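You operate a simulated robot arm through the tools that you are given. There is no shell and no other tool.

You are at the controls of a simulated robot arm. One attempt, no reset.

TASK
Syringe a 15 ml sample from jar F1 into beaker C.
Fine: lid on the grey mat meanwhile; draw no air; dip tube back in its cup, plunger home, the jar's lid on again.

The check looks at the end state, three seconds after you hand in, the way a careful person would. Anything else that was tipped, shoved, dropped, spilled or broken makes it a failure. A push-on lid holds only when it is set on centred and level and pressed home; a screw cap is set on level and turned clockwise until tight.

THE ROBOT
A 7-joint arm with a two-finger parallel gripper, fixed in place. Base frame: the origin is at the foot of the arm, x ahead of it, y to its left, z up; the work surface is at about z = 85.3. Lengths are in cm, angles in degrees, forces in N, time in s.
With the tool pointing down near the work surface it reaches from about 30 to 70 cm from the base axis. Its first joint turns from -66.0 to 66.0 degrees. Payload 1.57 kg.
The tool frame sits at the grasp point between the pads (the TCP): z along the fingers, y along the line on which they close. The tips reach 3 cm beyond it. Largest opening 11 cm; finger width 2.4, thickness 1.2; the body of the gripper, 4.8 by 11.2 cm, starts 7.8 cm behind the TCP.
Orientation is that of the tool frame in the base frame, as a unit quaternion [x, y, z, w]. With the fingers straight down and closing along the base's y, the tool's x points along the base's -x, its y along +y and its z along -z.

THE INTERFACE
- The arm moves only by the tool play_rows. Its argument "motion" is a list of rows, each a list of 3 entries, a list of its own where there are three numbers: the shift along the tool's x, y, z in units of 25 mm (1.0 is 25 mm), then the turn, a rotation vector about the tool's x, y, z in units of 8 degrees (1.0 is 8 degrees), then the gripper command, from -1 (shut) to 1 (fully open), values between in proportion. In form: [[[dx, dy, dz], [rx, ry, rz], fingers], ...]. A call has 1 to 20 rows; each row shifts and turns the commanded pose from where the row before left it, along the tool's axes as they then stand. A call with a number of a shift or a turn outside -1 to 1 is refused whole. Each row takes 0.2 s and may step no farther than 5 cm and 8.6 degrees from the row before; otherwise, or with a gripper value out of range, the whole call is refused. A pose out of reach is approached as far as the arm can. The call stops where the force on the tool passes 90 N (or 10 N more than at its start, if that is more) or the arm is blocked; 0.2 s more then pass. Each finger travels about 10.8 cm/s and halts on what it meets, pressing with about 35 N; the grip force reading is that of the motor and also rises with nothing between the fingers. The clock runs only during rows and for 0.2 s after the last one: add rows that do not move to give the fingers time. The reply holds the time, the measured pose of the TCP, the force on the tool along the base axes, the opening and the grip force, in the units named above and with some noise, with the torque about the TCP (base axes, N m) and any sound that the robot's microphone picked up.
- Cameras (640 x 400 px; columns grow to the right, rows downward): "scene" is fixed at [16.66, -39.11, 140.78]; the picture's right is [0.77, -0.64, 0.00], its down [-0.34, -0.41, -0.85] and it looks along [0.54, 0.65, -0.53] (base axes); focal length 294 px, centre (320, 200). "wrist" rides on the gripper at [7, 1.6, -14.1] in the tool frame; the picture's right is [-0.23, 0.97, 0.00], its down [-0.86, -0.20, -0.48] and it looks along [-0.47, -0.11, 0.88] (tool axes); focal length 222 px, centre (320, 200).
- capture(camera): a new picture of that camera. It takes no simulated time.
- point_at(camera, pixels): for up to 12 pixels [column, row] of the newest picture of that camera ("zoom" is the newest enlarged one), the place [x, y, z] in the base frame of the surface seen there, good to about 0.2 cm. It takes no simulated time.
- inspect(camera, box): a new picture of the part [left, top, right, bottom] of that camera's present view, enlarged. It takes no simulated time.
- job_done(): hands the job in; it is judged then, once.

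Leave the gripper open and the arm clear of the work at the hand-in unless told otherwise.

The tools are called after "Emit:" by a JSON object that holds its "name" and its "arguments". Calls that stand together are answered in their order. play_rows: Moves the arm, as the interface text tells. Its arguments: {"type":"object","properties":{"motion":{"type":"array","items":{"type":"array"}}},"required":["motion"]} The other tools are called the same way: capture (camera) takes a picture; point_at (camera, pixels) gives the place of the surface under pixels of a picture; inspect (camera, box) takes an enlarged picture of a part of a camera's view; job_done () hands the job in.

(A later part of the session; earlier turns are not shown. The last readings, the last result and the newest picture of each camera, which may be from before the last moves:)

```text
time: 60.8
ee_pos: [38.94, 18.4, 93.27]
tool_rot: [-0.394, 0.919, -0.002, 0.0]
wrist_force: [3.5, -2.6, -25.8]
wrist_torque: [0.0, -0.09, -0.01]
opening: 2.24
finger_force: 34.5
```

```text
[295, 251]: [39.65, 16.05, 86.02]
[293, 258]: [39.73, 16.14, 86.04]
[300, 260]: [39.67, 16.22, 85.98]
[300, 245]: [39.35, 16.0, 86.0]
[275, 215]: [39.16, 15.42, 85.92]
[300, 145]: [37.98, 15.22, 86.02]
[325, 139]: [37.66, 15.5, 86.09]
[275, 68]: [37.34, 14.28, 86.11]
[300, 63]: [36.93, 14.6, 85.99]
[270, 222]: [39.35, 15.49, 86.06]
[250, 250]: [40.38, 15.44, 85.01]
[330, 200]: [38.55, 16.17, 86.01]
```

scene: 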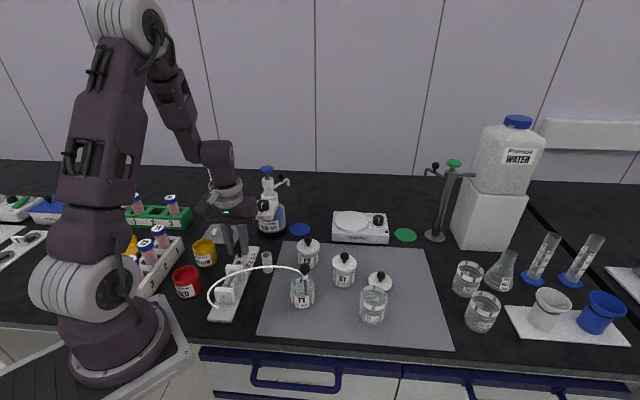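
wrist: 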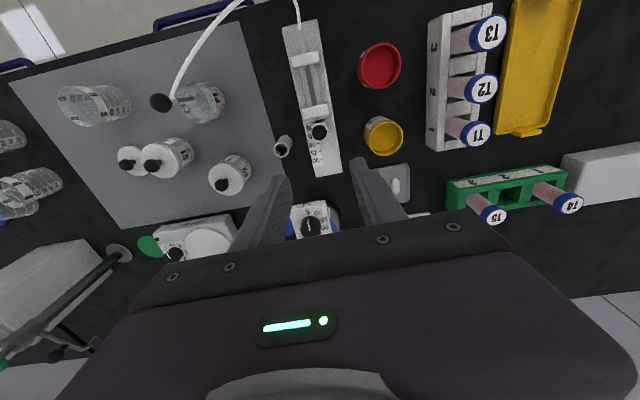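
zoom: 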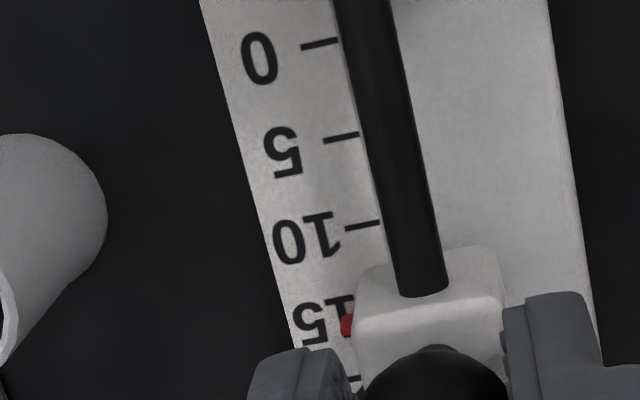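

All estimates now average 15.0 ml (commanded travel 4.51 cm, tick spacing 1.50 cm per 5 ml). I relieve the vertical load and release the knob, then re-read the pointer.

Emit:
{"name": "play_rows", "arguments": {"motion": [[[0, 0, 0.025], [0, 0, 0], -1], [[0, 0, 0], [0, 0, 0], -1], [[0, 0, 0], [0, 0, 0], -0.55], [[0, 0, 0], [0, 0, 0], -0.35], [[0, 0, 0], [0, 0, 0], -0.09], [[0, 0, 0], [0, 0, 0], -0.09], [[0, 0, 0], [0, 0, 0], -0.09]]}}

Emit:
{"name": "inspect", "arguments": {"camera": "scene", "box": [242, 250, 262, 264]}}

Emit:
{"name": "inspect", "arguments": {"camera": "scene", "box": [265, 245, 340, 315]}}

Emit:
{"name": "inspect", "arguments": {"camera": "wrist", "box": [270, 110, 330, 180]}}

```text
time: 62.4
ee_pos: [38.9, 18.38, 93.17]
tool_rot: [-0.394, 0.919, -0.001, 0.0]
wrist_force: [0.1, -0.3, 0.0]
wrist_torque: [0.0, 0.01, 0.02]
opening: 5.0
finger_force: 0.1
```

```text
16.00 times, centred on (252, 257) of scene
```

zoom: 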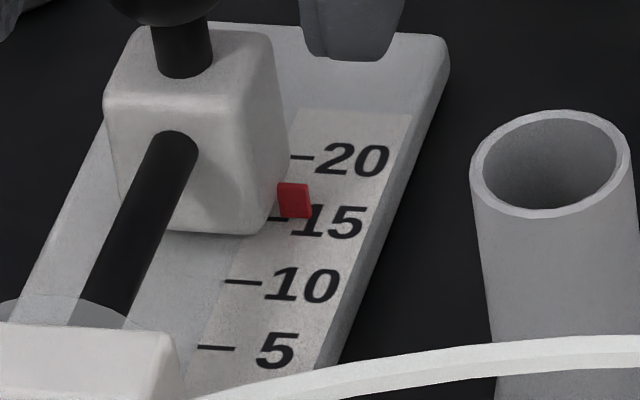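

```text
5.71 times, centred on (302, 280) of scene
```

zoom: 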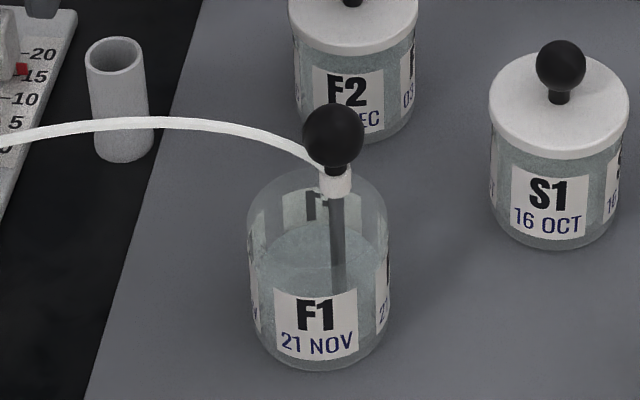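

```text
5.71 times, centred on (300, 145) of wrist
```

zoom: 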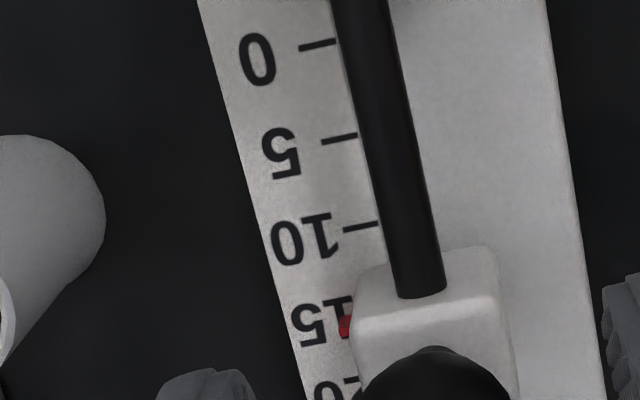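

The pointer held still at 15 and F1's level has dropped with the tip still under. To exclude parallax I rise to z≈112 and shift so the wrist camera looks straight down on the pointer.

Emit:
{"name": "play_rows", "arguments": {"motion": [[[0, 0, -0.3], [0, 0, 0], -0.09], [[0, 0, -0.7], [0, 0, 0], -0.09], [[0, 0, -0.95], [0, 0, 0], -0.09], [[0, 0, -0.95], [0, 0, 0], -0.09], [[0, 0, -0.95], [0, 0, 0], -0.09], [[0, 0, -0.95], [0, 0, 0], -0.09], [[0, 0, -0.95], [0, 0, 0], -0.09], [[0, 0, -0.95], [0, 0, 0], -0.09], [[0, 0, -0.8], [0, 0, 0], -0.09], [[-0.5, 0, 0], [0, 0, 0], -0.09], [[-0.8, 0, 0], [0, 0, 0], -0.09], [[-0.8, 0, 0], [0, 0, 0], -0.09], [[-0.6, 0, 0], [0, 0, 0], -0.09], [[0, 0, 0], [0, 0, 0], -0.09]]}}

Emit:
{"name": "capture", "arguments": {"camera": "wrist"}}

Emit:
{"name": "inspect", "arguments": {"camera": "wrist", "box": [290, 55, 350, 105]}}

```text
time: 65.4
ee_pos: [43.46, 23.26, 112.24]
tool_rot: [-0.394, 0.919, 0.0, 0.0]
wrist_force: [0.6, 0.1, 0.3]
wrist_torque: [0.0, -0.05, 0.01]
opening: 4.99
finger_force: 0.1
```

```text
taken
```

wrist: 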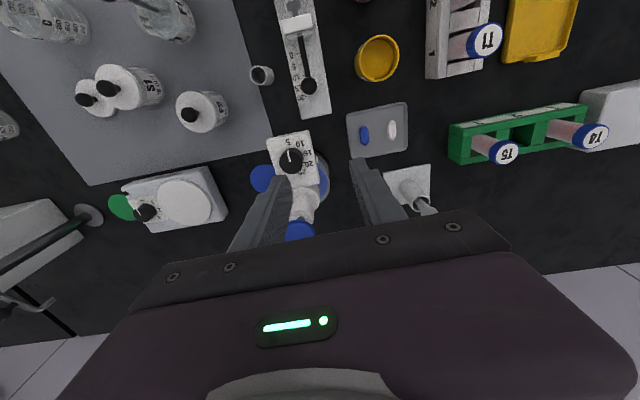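

```text
8.00 times, centred on (320, 80) of wrist
```

zoom: 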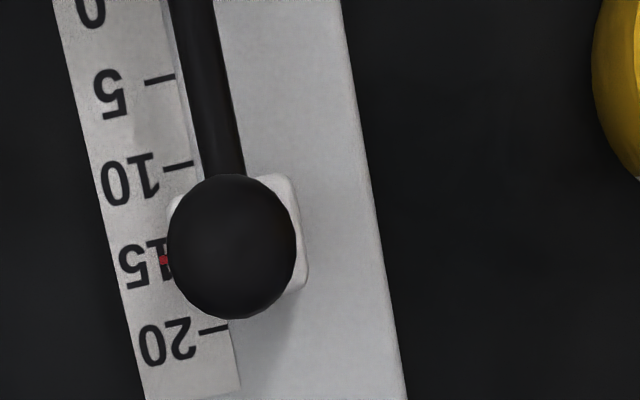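

Emit:
{"name": "inspect", "arguments": {"camera": "wrist", "box": [293, 72, 317, 98]}}

Emit:
{"name": "inspect", "arguments": {"camera": "scene", "box": [246, 252, 258, 262]}}

```text
15.38 times, centred on (305, 85) of wrist
```

zoom: 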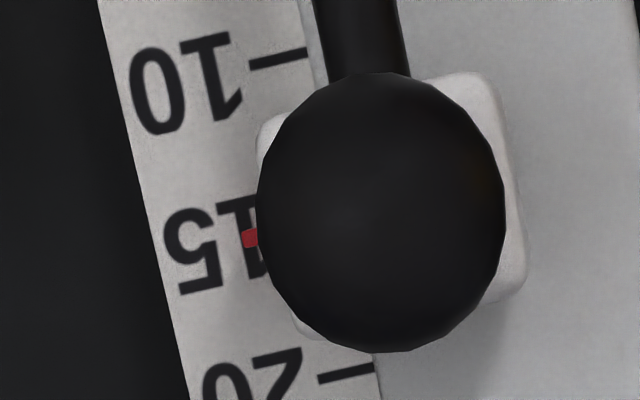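

```text
16.00 times, centred on (252, 257) of scene
```

zoom: 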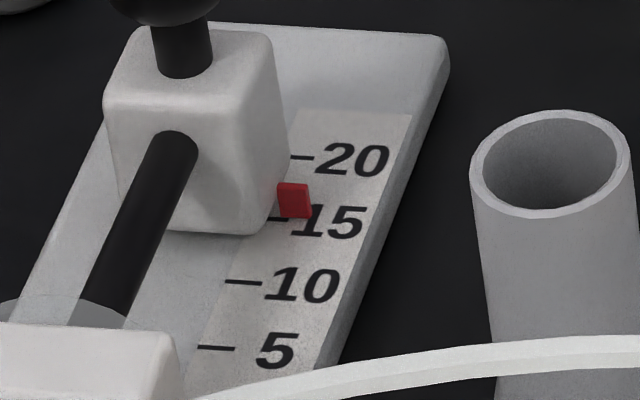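

Straight down, the pointer sits on the 15 tick within 0.1 ml, so the draw is done. I turn the gripper back so it closes along y, then return above the dip tube in F1 at (42.5, -3.4).

Emit:
{"name": "play_rows", "arguments": {"motion": [[[0, 0, 0], [0, 0, 0.967], -0.09], [[0, 0, 0], [0, 0, 0.967], -0.09], [[0, 0, 0], [0, 0, 0.967], -0.09], [[0, 0, 0], [0, 0, 0.967], -0.09], [[0, 0, 0], [0, 0, 0.967], -0.09], [[0, 0, 0], [0, 0, 0.967], -0.09], [[0, 0, 0], [0, 0, 0], -0.09]]}}

Emit:
{"name": "play_rows", "arguments": {"motion": [[[0.03, -0.5, 0], [0, 0, 0], -0.09], [[0.03, -0.85, 0], [0, 0, 0], -0.09], [[0.03, -0.85, 0], [0, 0, 0], -0.09], [[0.03, -0.85, 0], [0, 0, 0], -0.09], [[0.03, -0.85, 0], [0, 0, 0], -0.09], [[0.03, -0.85, 0], [0, 0, 0], -0.09], [[0.03, -0.85, 0], [0, 0, 0], -0.09], [[0.03, -0.85, 0], [0, 0, 0], -0.09], [[0.03, -0.85, 0], [0, 0, 0], -0.09], [[0.03, -0.85, 0], [0, 0, 0], -0.09], [[0.03, -0.85, 0], [0, 0, 0], -0.09], [[0.03, -0.85, 0], [0, 0, 0], -0.09], [[0.03, -0.8, 0], [0, 0, 0], -0.09], [[0, 0, 0], [0, 0, 0], -0.09]]}}

Emit:
{"name": "capture", "arguments": {"camera": "wrist"}}

Emit:
{"name": "capture", "arguments": {"camera": "scene"}}

```text
time: 67.0
ee_pos: [43.54, 23.27, 112.16]
tool_rot: [0.001, 1.0, -0.001, 0.001]
wrist_force: [0.3, -0.1, 0.0]
wrist_torque: [0.01, -0.02, 0.02]
opening: 4.99
finger_force: 0.0
```

```text
time: 70.0
ee_pos: [42.43, -3.26, 112.26]
tool_rot: [0.001, 1.0, -0.001, 0.001]
wrist_force: [-0.3, -0.2, -0.3]
wrist_torque: [-0.01, 0.01, 0.01]
opening: 5.03
finger_force: 0.0
```

```text
taken
```

wrist: 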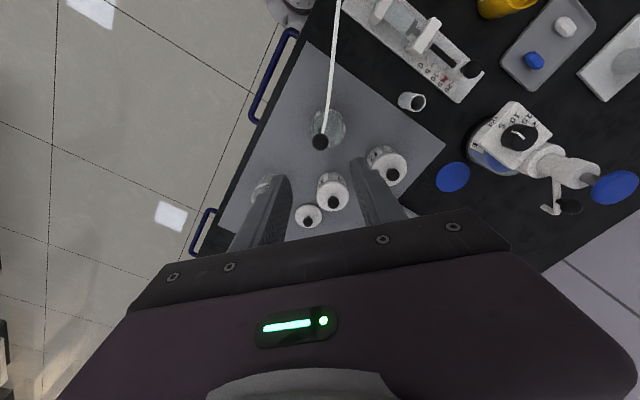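

```text
taken
```

scene: 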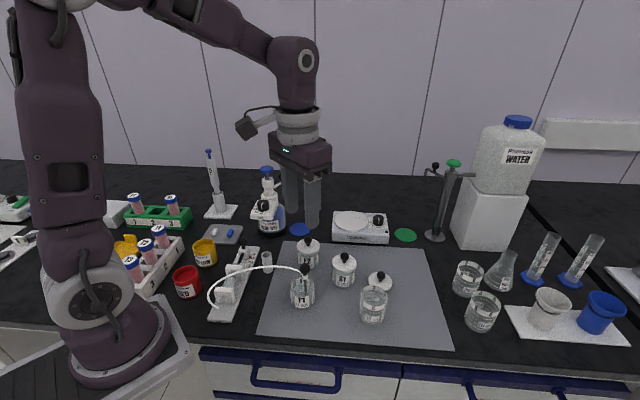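

The ball is at wrist (320,141), centred. I lower to z≈98.4 around it.

Emit:
{"name": "play_rows", "arguments": {"motion": [[[0, 0, 0.4], [0, 0, 0], -0.09], [[0, 0, 0.8], [0, 0, 0], -0.09], [[0, 0, 0.8], [0, 0, 0], -0.09], [[0, 0, 0.8], [0, 0, 0], -0.09], [[0, 0, 0.8], [0, 0, 0], -0.09], [[0, 0, 0.6], [0, 0, 0], -0.09], [[0, 0, 0.4], [0, 0, 0], -0.09], [[0, 0, 0.3], [0, 0, 0], -0.09], [[0, 0, 0], [0, 0, 0], -0.09]]}}

Emit:
{"name": "inspect", "arguments": {"camera": "wrist", "box": [230, 100, 410, 230]}}

```text
time: 72.0
ee_pos: [42.27, -3.16, 99.84]
tool_rot: [0.0, 1.0, 0.0, 0.001]
wrist_force: [0.1, -0.9, 0.0]
wrist_torque: [-0.04, 0.0, -0.02]
opening: 5.02
finger_force: 0.0
```

```text
3.08 times, centred on (320, 165) of wrist
```

zoom: 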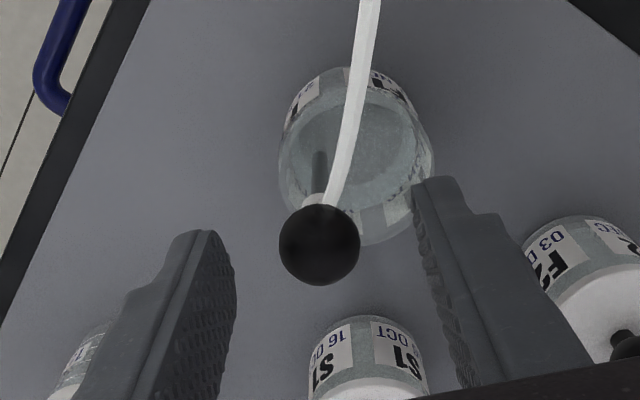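

The ball is about 2 mm to -y of the finger middle. I shift -0.08, lower the last 1.4 cm and close gently.

Emit:
{"name": "play_rows", "arguments": {"motion": [[[0, -0.07, 0.2], [0, 0, 0], -0.09], [[0, 0, 0.2], [0, 0, 0], -0.09], [[0, 0, 0.17], [0, 0, 0], -0.09], [[0, 0, 0], [0, 0, 0], -0.09], [[0, 0, 0], [0, 0, 0], -0.3], [[0, 0, 0], [0, 0, 0], -0.5], [[0, 0, 0], [0, 0, 0], -0.62], [[0, 0, 0], [0, 0, 0], -1], [[0, 0, 0], [0, 0, 0], -1]]}}

Emit:
{"name": "inspect", "arguments": {"camera": "wrist", "box": [230, 100, 410, 230]}}

Emit:
{"name": "inspect", "arguments": {"camera": "scene", "box": [265, 245, 340, 315]}}

```text
time: 74.0
ee_pos: [42.39, -3.5, 98.41]
tool_rot: [0.0, 1.0, 0.0, 0.001]
wrist_force: [-0.9, -0.7, -0.6]
wrist_torque: [-0.03, 0.02, -0.02]
opening: 2.05
finger_force: 34.3
```

```text
3.08 times, centred on (320, 165) of wrist
```

zoom: 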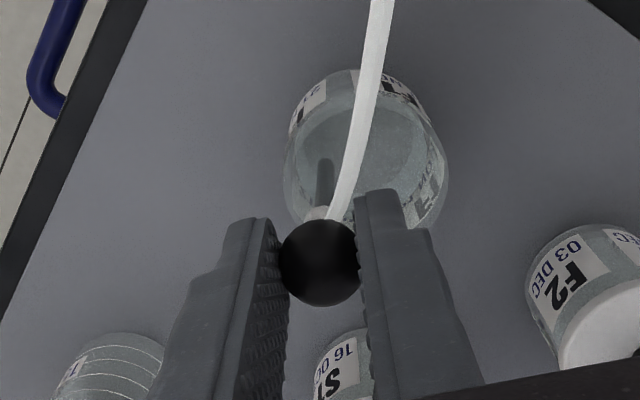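

```text
5.71 times, centred on (302, 280) of scene
```

zoom: 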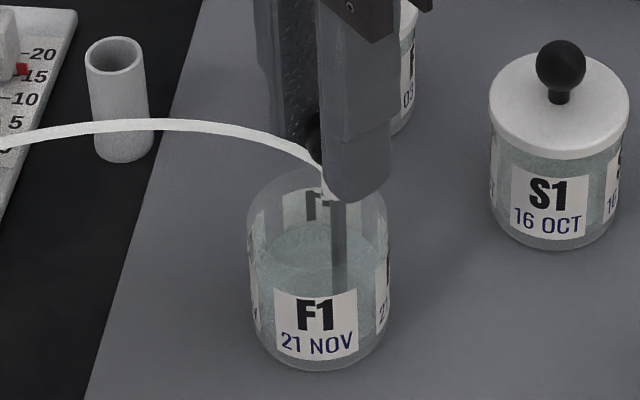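

Gripped again, with the pointer still at 15. I lift straight out of the jar to z≈106.

Emit:
{"name": "play_rows", "arguments": {"motion": [[[0, 0, -0.1], [0, 0, 0], -1], [[0, 0, -0.2], [0, 0, 0], -1], [[0, 0, -0.3], [0, 0, 0], -1], [[0, 0, -0.4], [0, 0, 0], -1], [[0, 0, -0.4], [0, 0, 0], -1], [[0, 0, -0.4], [0, 0, 0], -1], [[0, 0, -0.4], [0, 0, 0], -1], [[0, 0, -0.4], [0, 0, 0], -1], [[0, 0, -0.3], [0, 0, 0], -1], [[0, 0, -0.1], [0, 0, 0], -1], [[0, 0, 0], [0, 0, 0], -1], [[0, 0, 0], [0, 0, 0], -1]]}}

Emit:
{"name": "inspect", "arguments": {"camera": "scene", "box": [250, 210, 350, 310]}}

Emit:
{"name": "inspect", "arguments": {"camera": "scene", "box": [345, 275, 405, 330]}}

Emit:
{"name": "point_at", "arguments": {"camera": "zoom", "pixels": [[238, 130], [408, 130], [320, 85], [320, 165], [320, 180], [245, 160], [395, 160], [320, 330], [320, 345], [250, 100], [390, 100], [330, 260]]}}

```text
time: 76.6
ee_pos: [42.33, -3.49, 105.92]
tool_rot: [0.0, 1.0, -0.001, 0.001]
wrist_force: [0.3, 0.5, -0.2]
wrist_torque: [-0.02, -0.02, 0.0]
opening: 2.08
finger_force: 34.1
```

```text
4.00 times, centred on (300, 260) of scene
```

zoom: 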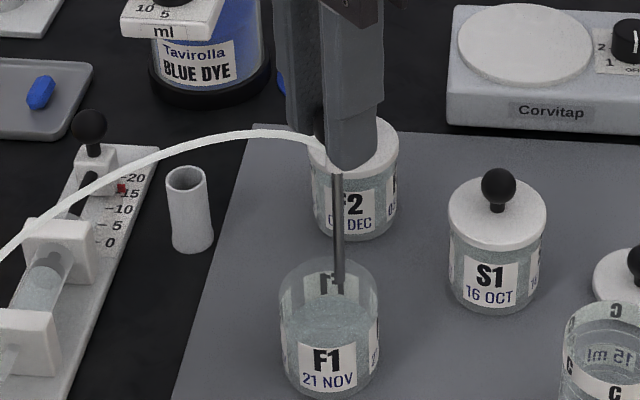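

```text
7.27 times, centred on (375, 302) of scene
```

zoom: 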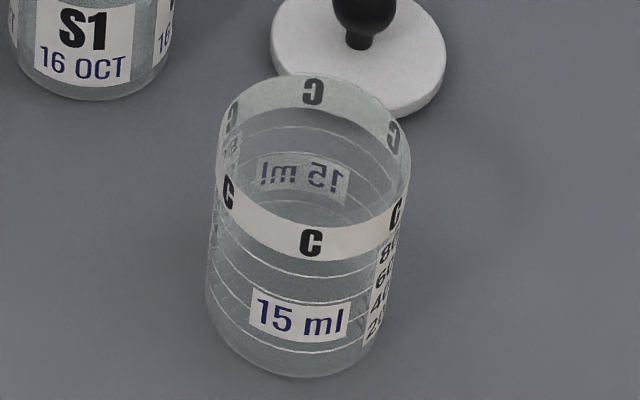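

```text
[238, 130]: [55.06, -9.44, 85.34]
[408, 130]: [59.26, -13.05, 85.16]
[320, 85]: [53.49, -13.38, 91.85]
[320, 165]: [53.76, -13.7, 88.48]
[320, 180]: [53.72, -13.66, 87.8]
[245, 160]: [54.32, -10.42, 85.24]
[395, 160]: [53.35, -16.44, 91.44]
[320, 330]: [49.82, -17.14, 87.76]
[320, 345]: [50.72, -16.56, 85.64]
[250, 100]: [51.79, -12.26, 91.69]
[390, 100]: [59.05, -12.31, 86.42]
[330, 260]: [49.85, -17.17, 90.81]
```

The rod is out and hanging straight, and the pointer still reads 15. Beaker C's centre is about (51.4, -15.0), rim z≈91.9. I move part-way to (46, -8) and look at the tube's remaining slack.

Emit:
{"name": "play_rows", "arguments": {"motion": [[[-0.15, -0.18, 0], [0, 0, 0], -1], [[-0.3, -0.36, 0], [0, 0, 0], -1], [[-0.35, -0.42, 0], [0, 0, 0], -1], [[-0.35, -0.42, 0], [0, 0, 0], -1], [[-0.25, -0.3, 0], [0, 0, 0], -1], [[-0.1, -0.12, 0], [0, 0, 0], -1], [[0, 0, 0], [0, 0, 0], -1], [[0, 0, 0], [0, 0, 0], -1]]}}

Emit:
{"name": "capture", "arguments": {"camera": "scene"}}

Emit:
{"name": "inspect", "arguments": {"camera": "scene", "box": [195, 210, 355, 330]}}

```text
time: 78.4
ee_pos: [46.2, -7.91, 105.95]
tool_rot: [0.0, 1.0, -0.001, 0.001]
wrist_force: [-0.8, -0.1, -0.5]
wrist_torque: [0.02, 0.01, 0.0]
opening: 2.03
finger_force: 34.0
```

```text
taken
```

scene: 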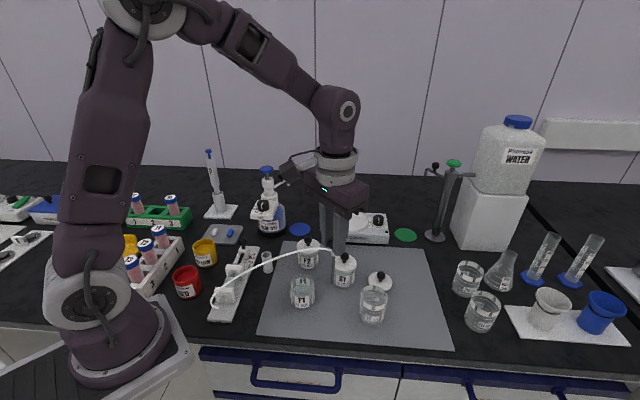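

```text
3.33 times, centred on (275, 270) of scene
```

zoom: 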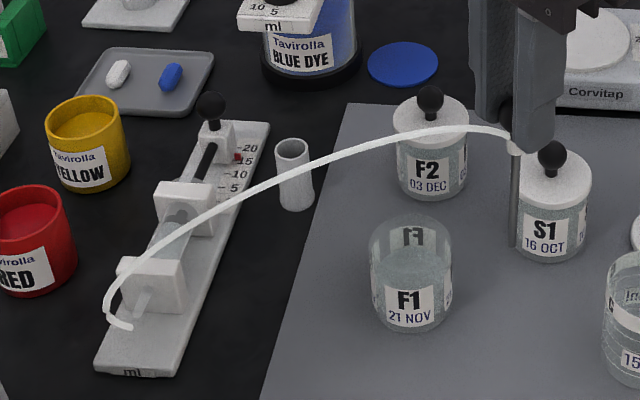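

Emit:
{"name": "point_at", "arguments": {"camera": "zoom", "pixels": [[131, 327], [112, 321], [106, 303], [114, 283], [140, 259], [180, 228], [225, 200], [275, 175], [325, 155], [380, 139], [440, 129], [500, 136]]}}

```text
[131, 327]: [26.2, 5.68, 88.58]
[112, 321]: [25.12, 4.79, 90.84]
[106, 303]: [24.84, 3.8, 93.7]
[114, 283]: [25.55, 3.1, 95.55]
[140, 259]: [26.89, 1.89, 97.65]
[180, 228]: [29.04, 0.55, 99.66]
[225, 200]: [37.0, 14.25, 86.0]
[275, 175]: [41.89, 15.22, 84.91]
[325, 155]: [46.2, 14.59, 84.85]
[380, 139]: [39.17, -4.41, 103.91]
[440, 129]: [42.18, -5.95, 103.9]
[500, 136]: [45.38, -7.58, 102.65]
```

The tube's drawn course has lengthened to about 34 cm with no force on the tool, so it stretches its slack as needed. I continue toward C in two short stages, checking the force.

Emit:
{"name": "play_rows", "arguments": {"motion": [[[-0.15, -0.2, 0], [0, 0, 0], -1], [[-0.3, -0.41, 0], [0, 0, 0], -1], [[-0.3, -0.41, 0], [0, 0, 0], -1], [[-0.2, -0.27, 0], [0, 0, 0], -1], [[-0.1, -0.14, 0], [0, 0, 0], -1], [[0, 0, 0], [0, 0, 0], -1]]}}

Emit:
{"name": "inspect", "arguments": {"camera": "scene", "box": [215, 200, 415, 330]}}

```text
time: 79.8
ee_pos: [48.81, -11.5, 105.98]
tool_rot: [0.0, 1.0, -0.002, 0.001]
wrist_force: [-0.1, -0.6, -0.5]
wrist_torque: [0.0, 0.01, -0.02]
opening: 2.03
finger_force: 34.4
```

```text
3.08 times, centred on (315, 265) of scene
```

zoom: 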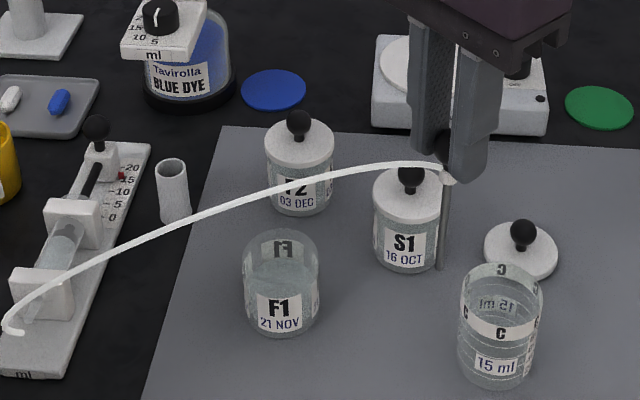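

Still no force on the tool. I go on to the near side of C, (50.3, -14.0), lowering 0.7 cm so the tip is just 0.8 cm above the rim.

Emit:
{"name": "play_rows", "arguments": {"motion": [[[-0.1, -0.17, 0], [0, 0, 0], -1], [[-0.15, -0.25, 0], [0, 0, 0], -1], [[-0.15, -0.25, 0.1], [0, 0, 0], -1], [[-0.12, -0.2, 0.1], [0, 0, 0], -1], [[-0.08, -0.13, 0.08], [0, 0, 0], -1], [[0, 0, 0], [0, 0, 0], -1]]}}

Emit:
{"name": "inspect", "arguments": {"camera": "scene", "box": [215, 200, 415, 330]}}

Emit:
{"name": "inspect", "arguments": {"camera": "wrist", "box": [230, 70, 410, 220]}}

```text
time: 81.2
ee_pos: [50.4, -13.9, 105.1]
tool_rot: [0.0, 1.0, -0.001, 0.001]
wrist_force: [0.4, -0.3, 0.2]
wrist_torque: [0.01, 0.02, -0.01]
opening: 2.06
finger_force: 34.4
```

```text
3.08 times, centred on (315, 265) of scene
```

zoom: 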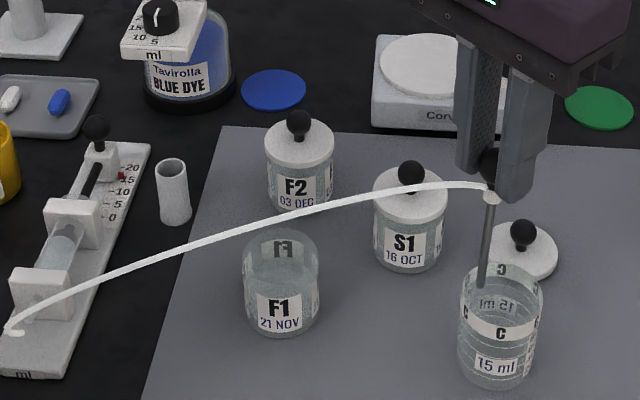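

```text
2.67 times, centred on (320, 145) of wrist
```

zoom: 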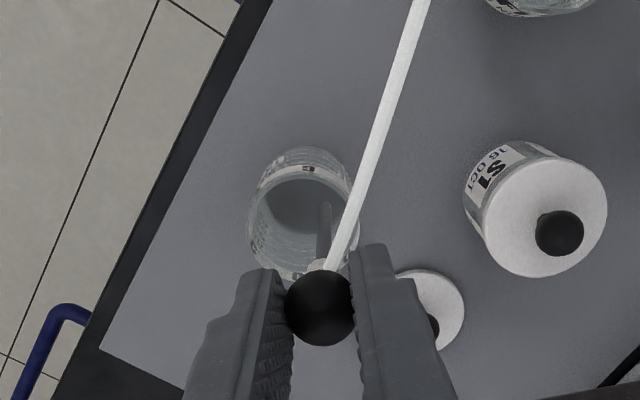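

No force, and the tip is near the back-left inside of C's rim as seen. I measure tip and rim.

Emit:
{"name": "inspect", "arguments": {"camera": "scene", "box": [345, 260, 405, 330]}}

Emit:
{"name": "inspect", "arguments": {"camera": "wrist", "box": [270, 110, 350, 180]}}

```text
5.71 times, centred on (375, 295) of scene
```

zoom: 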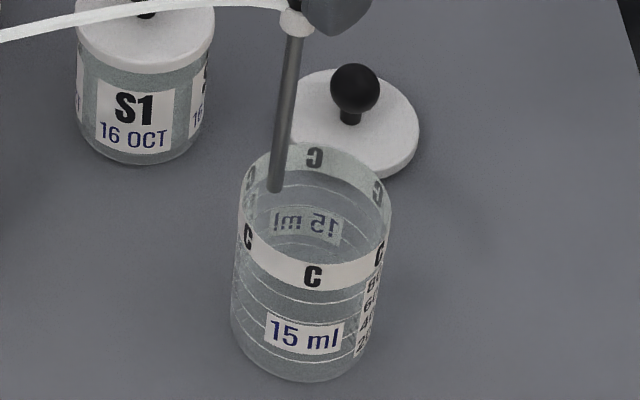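

```text
5.71 times, centred on (310, 145) of wrist
```

zoom: 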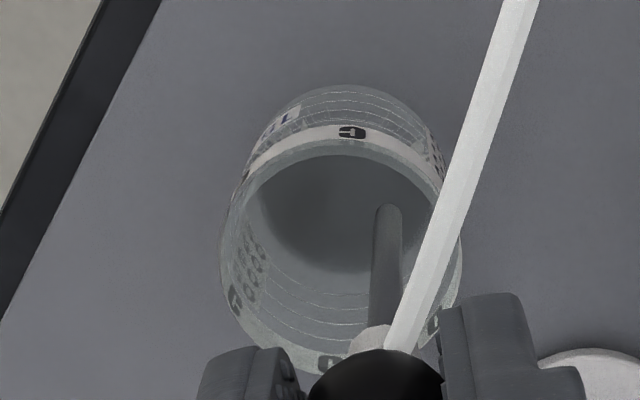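

Emit:
{"name": "point_at", "arguments": {"camera": "zoom", "pixels": [[388, 207], [388, 215], [345, 150], [345, 135], [440, 180], [225, 240], [235, 300], [330, 362], [455, 300], [260, 175], [300, 350], [425, 160]]}}

Emit:
{"name": "inspect", "arguments": {"camera": "scene", "box": [345, 260, 405, 330]}}

Emit:
{"name": "point_at", "arguments": {"camera": "zoom", "pixels": [[276, 188], [278, 175], [288, 80], [314, 158], [250, 180], [378, 192], [248, 237], [313, 275], [380, 255], [345, 150], [290, 148], [265, 262]]}}

```text
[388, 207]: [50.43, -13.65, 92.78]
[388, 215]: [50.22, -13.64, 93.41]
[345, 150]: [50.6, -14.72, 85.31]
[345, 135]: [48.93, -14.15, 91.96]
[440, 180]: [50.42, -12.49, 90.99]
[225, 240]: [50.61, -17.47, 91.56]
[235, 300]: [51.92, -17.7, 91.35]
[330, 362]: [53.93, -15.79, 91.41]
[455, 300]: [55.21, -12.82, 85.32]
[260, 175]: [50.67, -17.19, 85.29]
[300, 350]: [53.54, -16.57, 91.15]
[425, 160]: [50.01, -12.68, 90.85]
```

```text
5.71 times, centred on (375, 295) of scene
```

zoom: 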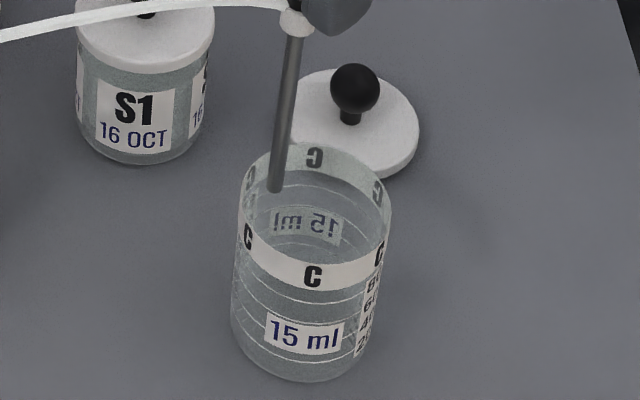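

```text
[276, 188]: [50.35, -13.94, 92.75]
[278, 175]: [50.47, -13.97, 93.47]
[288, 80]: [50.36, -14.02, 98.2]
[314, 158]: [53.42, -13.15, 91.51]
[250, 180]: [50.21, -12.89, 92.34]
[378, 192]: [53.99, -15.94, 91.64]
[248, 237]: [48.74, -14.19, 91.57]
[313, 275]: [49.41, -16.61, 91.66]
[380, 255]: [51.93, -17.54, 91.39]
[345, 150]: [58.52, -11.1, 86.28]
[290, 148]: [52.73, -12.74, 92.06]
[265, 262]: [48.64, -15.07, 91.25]
```

The tip is at (50.4, -13.9), and C's rim circle is centred at (51.35, -15.05) with inner radius about 2.4. It's safely inside, so I lower 6 cm into the beaker.

Emit:
{"name": "play_rows", "arguments": {"motion": [[[0, 0, 0.2], [0, 0, 0], -1], [[0, 0, 0.35], [0, 0, 0], -1], [[0, 0, 0.4], [0, 0, 0], -1], [[0, 0, 0.4], [0, 0, 0], -1], [[0, 0, 0.4], [0, 0, 0], -1], [[0, 0, 0.35], [0, 0, 0], -1], [[0, 0, 0.2], [0, 0, 0], -1], [[0, 0, 0.1], [0, 0, 0], -1], [[0, 0, 0], [0, 0, 0], -1]]}}

Emit:
{"name": "inspect", "arguments": {"camera": "scene", "box": [335, 245, 415, 330]}}

Emit:
{"name": "inspect", "arguments": {"camera": "wrist", "box": [230, 70, 410, 220]}}

```text
time: 83.2
ee_pos: [50.4, -14.02, 99.19]
tool_rot: [0.0, 1.0, -0.001, 0.001]
wrist_force: [-0.6, 1.3, -0.7]
wrist_torque: [0.03, -0.01, 0.0]
opening: 2.05
finger_force: 33.8
```

```text
4.71 times, centred on (375, 288) of scene
```

zoom: 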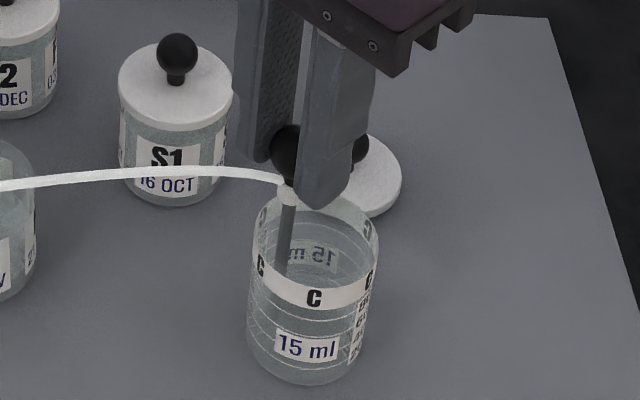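

```text
2.67 times, centred on (320, 145) of wrist
```

zoom: 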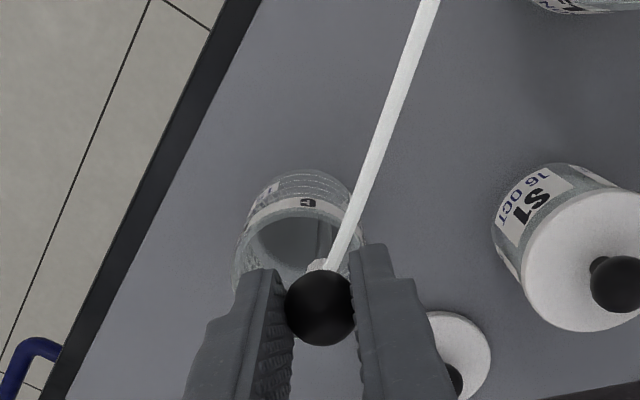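

It's inside the beaker. I feel for the beaker floor with small steps.

Emit:
{"name": "play_rows", "arguments": {"motion": [[[0, 0, 0.08], [0, 0, 0], -1], [[0, 0, 0.06], [0, 0, 0], -1], [[0, 0, 0.06], [0, 0, 0], -1], [[0, 0, 0], [0, 0, 0], -1]]}}

```text
time: 84.2
ee_pos: [50.35, -13.93, 98.72]
tool_rot: [0.0, 1.0, 0.0, 0.002]
wrist_force: [-0.9, -0.1, -0.1]
wrist_torque: [0.02, -0.01, 0.0]
opening: 2.05
finger_force: 34.2
```

Emit:
{"name": "play_rows", "arguments": {"motion": [[[0, 0, 0.05], [0, 0, 0], -1], [[0, 0, 0.05], [0, 0, 0], -1], [[0, 0, 0], [0, 0, 0], -1]]}}

```text
time: 85.0
ee_pos: [50.31, -13.91, 98.54]
tool_rot: [0.0, 1.0, -0.001, 0.001]
wrist_force: [-0.4, 0.2, -0.5]
wrist_torque: [-0.02, -0.02, 0.0]
opening: 2.07
finger_force: 34.4
```

Emit:
{"name": "play_rows", "arguments": {"motion": [[[0, 0, 0.04], [0, 0, 0], -1], [[0, 0, 0.04], [0, 0, 0], -1], [[0, 0, 0], [0, 0, 0], -1]]}}

```text
time: 85.8
ee_pos: [50.45, -13.96, 98.36]
tool_rot: [0.0, 1.0, -0.001, 0.001]
wrist_force: [-0.5, 0.0, 5.1]
wrist_torque: [0.02, 0.01, 0.0]
opening: 2.04
finger_force: 33.7
```

Floor touched (5 N at z≈98.36). I ease up half a millimetre and open to a 2.6 cm cage.

Emit:
{"name": "play_rows", "arguments": {"motion": [[[0, 0, -0.02], [0, 0, 0], -1], [[0, 0, 0], [0, 0, 0], -0.6], [[0, 0, 0], [0, 0, 0], -0.53], [[0, 0, 0], [0, 0, 0], -0.53], [[0, 0, 0], [0, 0, 0], -0.53]]}}

Emit:
{"name": "inspect", "arguments": {"camera": "wrist", "box": [230, 70, 410, 220]}}

Emit:
{"name": "inspect", "arguments": {"camera": "scene", "box": [335, 245, 415, 330]}}

```text
time: 87.0
ee_pos: [50.51, -13.9, 98.5]
tool_rot: [0.0, 1.0, -0.001, 0.0]
wrist_force: [-0.6, 0.0, 0.8]
wrist_torque: [-0.01, 0.0, 0.02]
opening: 2.59
finger_force: 0.2
```

```text
2.67 times, centred on (320, 145) of wrist
```

zoom: 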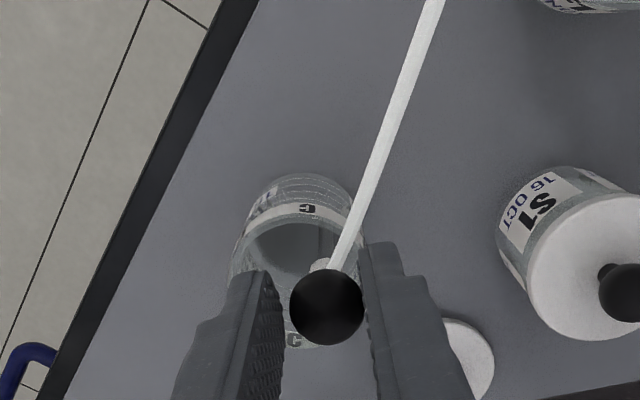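

```text
4.71 times, centred on (375, 288) of scene
```

zoom: 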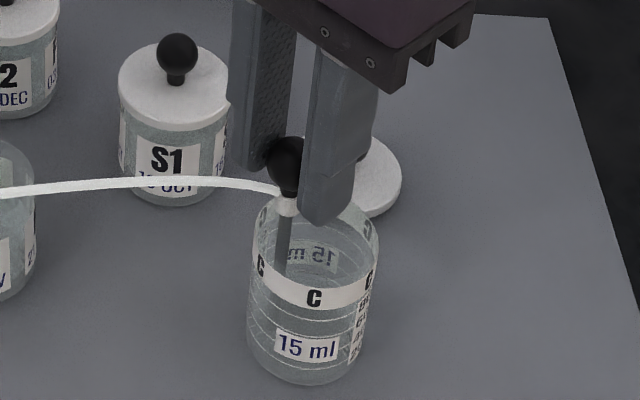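

It stands centred in the cage. I wait and open gradually to 5 cm, then check.

Emit:
{"name": "play_rows", "arguments": {"motion": [[[0, 0, 0], [0, 0, 0], -0.53], [[0, 0, 0], [0, 0, 0], -0.53], [[0, 0, 0], [0, 0, 0], -0.4], [[0, 0, 0], [0, 0, 0], -0.25], [[0, 0, 0], [0, 0, 0], -0.09], [[0, 0, 0], [0, 0, 0], -0.09], [[0, 0, 0], [0, 0, 0], -0.09]]}}

Emit:
{"name": "inspect", "arguments": {"camera": "wrist", "box": [230, 70, 410, 220]}}

Emit:
{"name": "inspect", "arguments": {"camera": "scene", "box": [335, 245, 415, 330]}}

```text
time: 88.6
ee_pos: [50.52, -13.97, 98.38]
tool_rot: [0.0, 1.0, -0.001, 0.002]
wrist_force: [0.0, -0.6, 0.2]
wrist_torque: [0.05, 0.0, -0.01]
opening: 5.01
finger_force: 0.0
```

```text
2.67 times, centred on (320, 145) of wrist
```

zoom: 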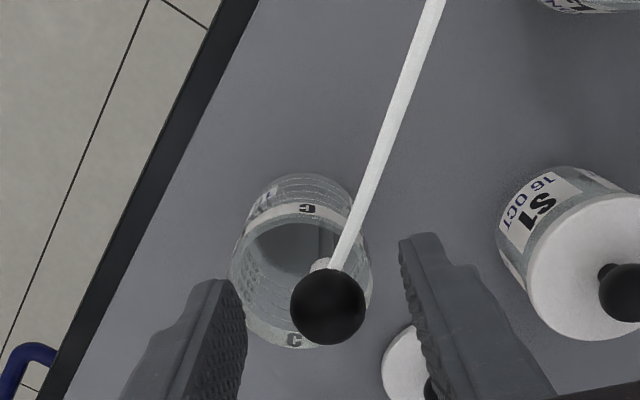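

```text
4.71 times, centred on (375, 288) of scene
```

zoom: 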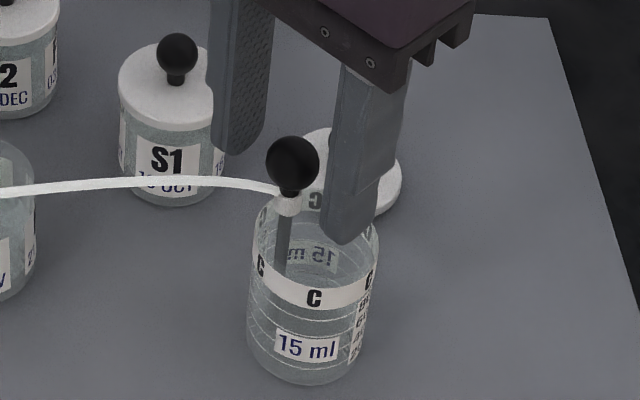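

The dip tube stands freely inside beaker C. I rise straight up, then travel to above the plunger knob at (38.9, 18.4) and turn the gripper to the track again.

Emit:
{"name": "play_rows", "arguments": {"motion": [[[0, 0, -0.3], [0, 0, 0], -0.09], [[0, 0, -0.6], [0, 0, 0], -0.09], [[0, 0, -0.9], [0, 0, 0], -0.09], [[0, 0, -0.95], [0, 0, 0], -0.09], [[0, 0, -0.95], [0, 0, 0], -0.09], [[0, 0, -0.95], [0, 0, 0], -0.09], [[0, 0, -0.8], [0, 0, 0], -0.09], [[0, 0, 0], [0, 0, 0], -0.09]]}}

Emit:
{"name": "play_rows", "arguments": {"motion": [[[0.2, 0.5, 0], [0, 0, 0], -0.09], [[0.33, 0.9, 0], [0, 0, 0], -0.09], [[0.33, 0.92, 0], [0, 0, 0], -0.09], [[0.33, 0.92, 0], [0, 0, 0], -0.09], [[0.33, 0.92, 0], [0, 0, 0], -0.09], [[0.33, 0.92, 0], [0, 0, 0], -0.09], [[0.33, 0.92, 0], [0, 0, 0], -0.09], [[0.33, 0.92, 0], [0, 0, 0], -0.09], [[0.33, 0.92, 0], [0, 0, 0], -0.09], [[0.33, 0.92, 0], [0, 0, 0], -0.09], [[0.33, 0.92, 0], [0, 0, 0], -0.09], [[0.33, 0.92, 0], [0, 0, 0], -0.09], [[0.33, 0.92, 0], [0, 0, 0], -0.09], [[0.33, 0.92, 0], [0, 0, 0], -0.09], [[0.15, 0.49, 0], [0, 0, 0], -0.09], [[0, 0, 0], [0, 0, 0], -0.09]]}}

Emit:
{"name": "play_rows", "arguments": {"motion": [[[0, 0, 0], [0, 0, -0.967], -0.09], [[0, 0, 0], [0, 0, -0.967], -0.09], [[0, 0, 0], [0, 0, -0.967], -0.09], [[0, 0, 0], [0, 0, -0.967], -0.09], [[0, 0, 0], [0, 0, -0.967], -0.09], [[0, 0, 0], [0, 0, -0.967], -0.09], [[0, 0, 0], [0, 0, 0], -0.09]]}}

Emit:
{"name": "capture", "arguments": {"camera": "scene"}}

Emit:
{"name": "capture", "arguments": {"camera": "wrist"}}

```text
time: 90.4
ee_pos: [50.32, -13.77, 112.12]
tool_rot: [0.0, 1.0, -0.001, 0.001]
wrist_force: [-1.0, 0.3, -0.4]
wrist_torque: [0.0, -0.03, 0.03]
opening: 5.02
finger_force: 0.0
```

```text
time: 93.8
ee_pos: [38.81, 18.58, 111.93]
tool_rot: [0.0, 1.0, -0.001, 0.001]
wrist_force: [0.9, -0.3, 0.3]
wrist_torque: [-0.01, -0.03, -0.04]
opening: 5.02
finger_force: 0.1
```

```text
time: 95.4
ee_pos: [38.84, 18.45, 111.83]
tool_rot: [-0.396, 0.918, -0.001, 0.0]
wrist_force: [0.4, 0.6, 0.1]
wrist_torque: [0.03, 0.0, 0.02]
opening: 4.99
finger_force: 0.0
```

```text
taken
```

scene: 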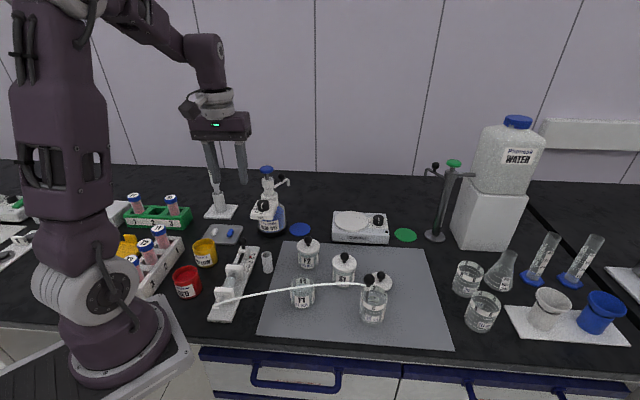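

```text
taken
```

wrist: 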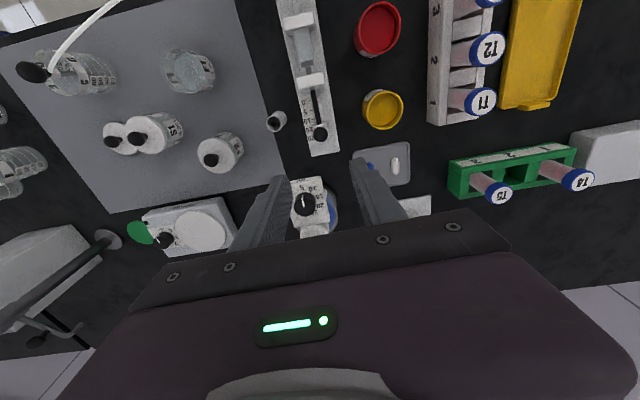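

All is as expected. I lower onto the knob to z≈94.3 and check centring.

Emit:
{"name": "play_rows", "arguments": {"motion": [[[0, 0, 0.4], [0, 0, 0], -0.09], [[0, 0, 0.8], [0, 0, 0], -0.09], [[0, 0, 0.9], [0, 0, 0], -0.09], [[0, 0, 0.9], [0, 0, 0], -0.09], [[0, 0, 0.9], [0, 0, 0], -0.09], [[0, 0, 0.9], [0, 0, 0], -0.09], [[0, 0, 0.8], [0, 0, 0], -0.09], [[0, 0, 0.6], [0, 0, 0], -0.09], [[0, 0, 0.5], [0, 0, 0], -0.09], [[0, 0, 0.3], [0, 0, 0], -0.09], [[0, 0, 0], [0, 0, 0], -0.09]]}}

Emit:
{"name": "inspect", "arguments": {"camera": "wrist", "box": [230, 100, 410, 230]}}

Emit:
{"name": "inspect", "arguments": {"camera": "scene", "box": [200, 220, 290, 300]}}

```text
time: 97.8
ee_pos: [38.87, 18.28, 94.39]
tool_rot: [-0.394, 0.919, -0.001, 0.0]
wrist_force: [-0.3, -0.1, 0.3]
wrist_torque: [-0.02, 0.01, 0.02]
opening: 5.03
finger_force: 0.1
```

```text
3.08 times, centred on (320, 165) of wrist
```

zoom: 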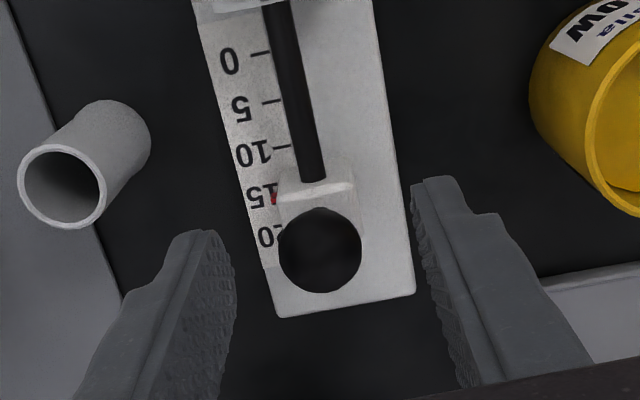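

```text
5.00 times, centred on (245, 260) of scene
```

zoom: 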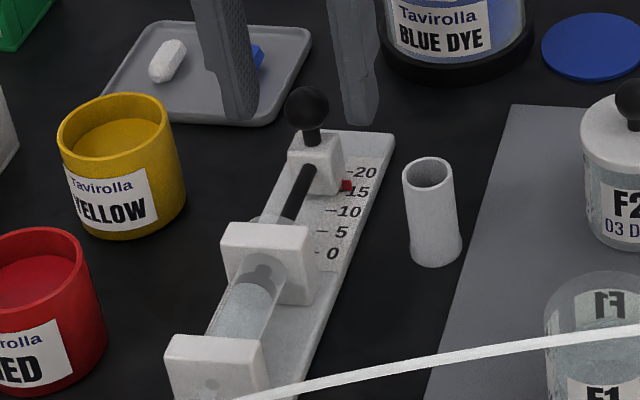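

The barrel is full and the pointer is at 15. I centre a touch to -tool-y, lower 1 cm and grip the knob.

Emit:
{"name": "play_rows", "arguments": {"motion": [[[0, -0.05, 0.2], [0, 0, 0], -0.09], [[0, 0, 0.2], [0, 0, 0], -0.09], [[0, 0, 0], [0, 0, 0], -0.09], [[0, 0, 0], [0, 0, 0], -0.3], [[0, 0, 0], [0, 0, 0], -0.5], [[0, 0, 0], [0, 0, 0], -0.62], [[0, 0, 0], [0, 0, 0], -1], [[0, 0, 0], [0, 0, 0], -1]]}}

Emit:
{"name": "inspect", "arguments": {"camera": "scene", "box": [200, 220, 290, 300]}}

```text
time: 99.6
ee_pos: [38.88, 18.47, 93.46]
tool_rot: [-0.395, 0.919, -0.001, 0.001]
wrist_force: [-9.5, 9.0, 0.0]
wrist_torque: [0.15, 0.24, 0.1]
opening: 2.23
finger_force: 35.2
```

```text
5.00 times, centred on (245, 260) of scene
```

zoom: 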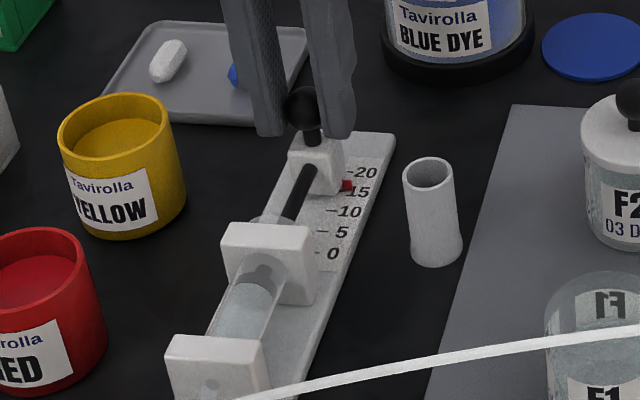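

A 13 N side load toward +tool-y; I shift +0.9 mm and push in slowly, first 1.5 cm.

Emit:
{"name": "play_rows", "arguments": {"motion": [[[0, 0.035, 0], [0, 0, 0], -1], [[0.03, 0, 0], [0, 0, 0], -1], [[0.06, 0, 0], [0, 0, 0], -1], [[0.06, 0, 0], [0, 0, 0], -1], [[0.06, 0, 0], [0, 0, 0], -1], [[0.06, 0, 0], [0, 0, 0], -1], [[0.06, 0, 0], [0, 0, 0], -1], [[0.06, 0, 0], [0, 0, 0], -1], [[0.06, 0, 0], [0, 0, 0], -1], [[0.06, 0, 0], [0, 0, 0], -1], [[0.06, 0, 0], [0, 0, 0], -1], [[0.03, 0, 0], [0, 0, 0], -1], [[0, 0, 0], [0, 0, 0], -1]]}}

Emit:
{"name": "inspect", "arguments": {"camera": "scene", "box": [200, 220, 290, 300]}}

Emit:
{"name": "inspect", "arguments": {"camera": "scene", "box": [335, 245, 415, 330]}}

```text
time: 102.4
ee_pos: [37.74, 17.39, 93.47]
tool_rot: [-0.394, 0.919, -0.001, 0.0]
wrist_force: [-12.5, 11.1, -11.1]
wrist_torque: [0.54, -0.08, 0.0]
opening: 2.26
finger_force: 35.2
```

```text
5.00 times, centred on (245, 260) of scene
```

zoom: 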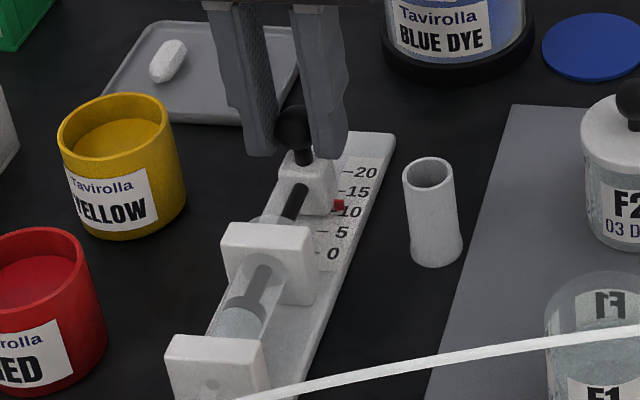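

```text
4.71 times, centred on (375, 288) of scene
```

zoom: 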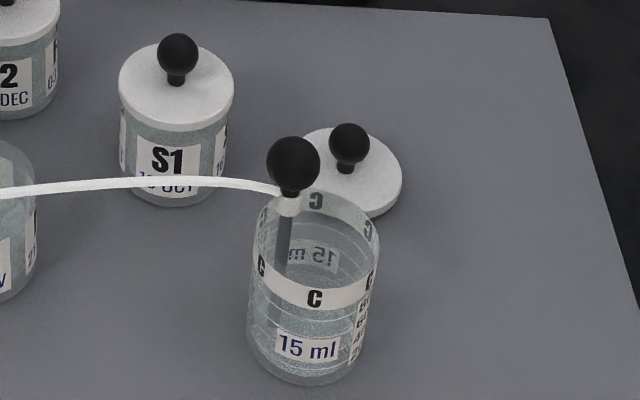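

Liquid is arriving in C and the pointer is near 10. I correct the side load (+1.1 mm y) and push on another 2 cm.

Emit:
{"name": "play_rows", "arguments": {"motion": [[[0, 0.045, 0.01], [0, 0, 0], -1], [[0.05, 0, 0], [0, 0, 0], -1], [[0.06, 0, 0], [0, 0, 0], -1], [[0.06, 0, 0], [0, 0, 0], -1], [[0.06, 0, 0], [0, 0, 0], -1], [[0.06, 0, 0], [0, 0, 0], -1], [[0.06, 0, 0], [0, 0, 0], -1], [[0.06, 0, 0], [0, 0, 0], -1], [[0.06, 0, 0], [0, 0, 0], -1], [[0.06, 0, 0], [0, 0, 0], -1], [[0.06, 0, 0], [0, 0, 0], -1], [[0.06, 0, 0], [0, 0, 0], -1], [[0.06, 0, 0], [0, 0, 0], -1], [[0.06, 0, 0], [0, 0, 0], -1], [[0.03, 0, 0], [0, 0, 0], -1], [[0, 0, 0], [0, 0, 0], -1]]}}

Emit:
{"name": "inspect", "arguments": {"camera": "scene", "box": [200, 220, 290, 300]}}

```text
time: 105.8
ee_pos: [36.37, 15.89, 93.53]
tool_rot: [-0.394, 0.919, -0.001, -0.001]
wrist_force: [-0.6, 1.3, 2.6]
wrist_torque: [0.19, -0.19, 0.03]
opening: 2.25
finger_force: 35.4
```

```text
5.00 times, centred on (245, 260) of scene
```

zoom: 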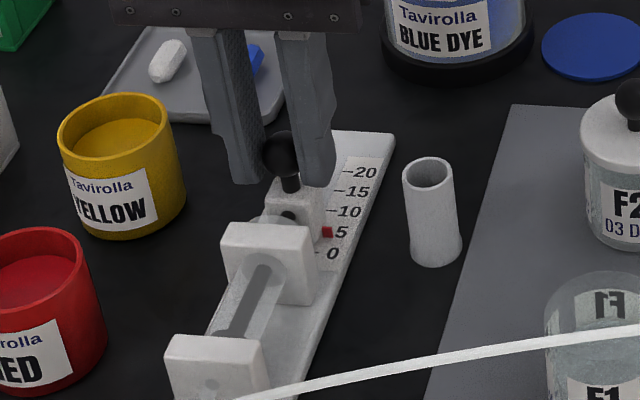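

The pointer is at about 3–4. I push on 0.36 unit, then creep to the stop.

Emit:
{"name": "play_rows", "arguments": {"motion": [[[0.06, 0, 0], [0, 0, 0], -1], [[0.06, 0, 0], [0, 0, 0], -1], [[0.06, 0, 0], [0, 0, 0], -1], [[0.06, 0, 0], [0, 0, 0], -1], [[0.06, 0, 0], [0, 0, 0], -1], [[0.04, 0, 0], [0, 0, 0], -1], [[0.02, 0, 0], [0, 0, 0], -1], [[0, 0, 0], [0, 0, 0], -1]]}}

Emit:
{"name": "inspect", "arguments": {"camera": "scene", "box": [220, 235, 280, 285]}}

```text
time: 107.6
ee_pos: [35.75, 15.18, 93.42]
tool_rot: [-0.394, 0.919, 0.0, -0.001]
wrist_force: [-6.7, 6.4, -20.1]
wrist_torque: [0.45, -0.16, -0.02]
opening: 2.25
finger_force: 34.9
```

```text
8.00 times, centred on (250, 260) of scene
```

zoom: 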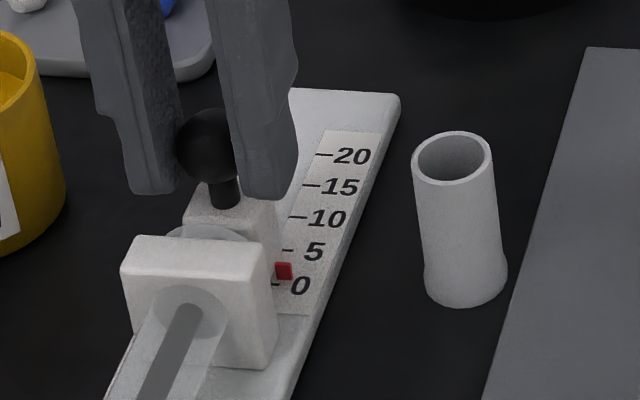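

The pointer is still slightly above 0. I creep on in small steps until the stop is felt along the track.

Emit:
{"name": "play_rows", "arguments": {"motion": [[[0.03, 0.01, 0.012], [0, 0, 0], -1], [[0.03, 0, 0], [0, 0, 0], -1], [[0, 0, 0], [0, 0, 0], -1]]}}

Emit:
{"name": "inspect", "arguments": {"camera": "scene", "box": [220, 235, 280, 285]}}

```text
time: 108.4
ee_pos: [35.61, 15.17, 93.33]
tool_rot: [-0.396, 0.918, 0.0, 0.001]
wrist_force: [-13.3, 9.4, 25.8]
wrist_torque: [-0.16, 0.64, 0.1]
opening: 2.25
finger_force: 34.9
```

```text
8.00 times, centred on (250, 260) of scene
```

zoom: 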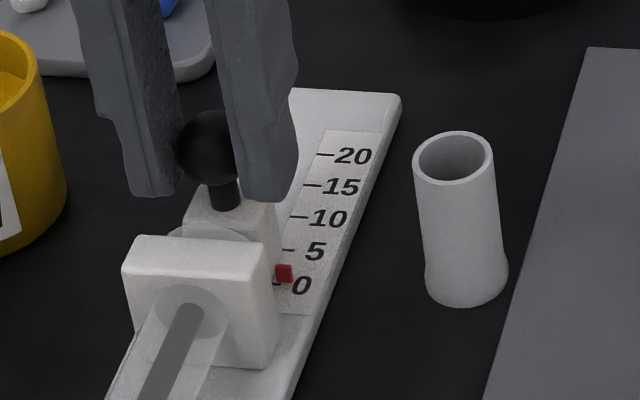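

Emit:
{"name": "play_rows", "arguments": {"motion": [[[0.03, 0.02, -0.025], [0, 0, 0], -1], [[0.03, 0, 0], [0, 0, 0], -1], [[0, 0, 0], [0, 0, 0], -1]]}}

Emit:
{"name": "inspect", "arguments": {"camera": "scene", "box": [220, 235, 280, 285]}}

```text
time: 109.2
ee_pos: [35.54, 15.1, 93.38]
tool_rot: [-0.393, 0.919, -0.001, 0.001]
wrist_force: [12.5, 12.5, -27.0]
wrist_torque: [0.2, -0.19, -0.02]
opening: 2.24
finger_force: 34.3
```

```text
8.00 times, centred on (250, 260) of scene
```

zoom: 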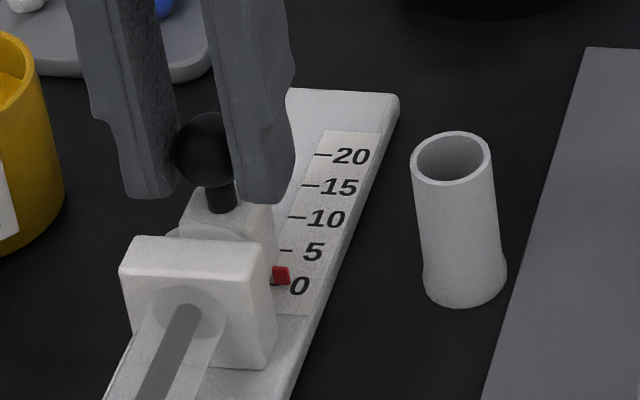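

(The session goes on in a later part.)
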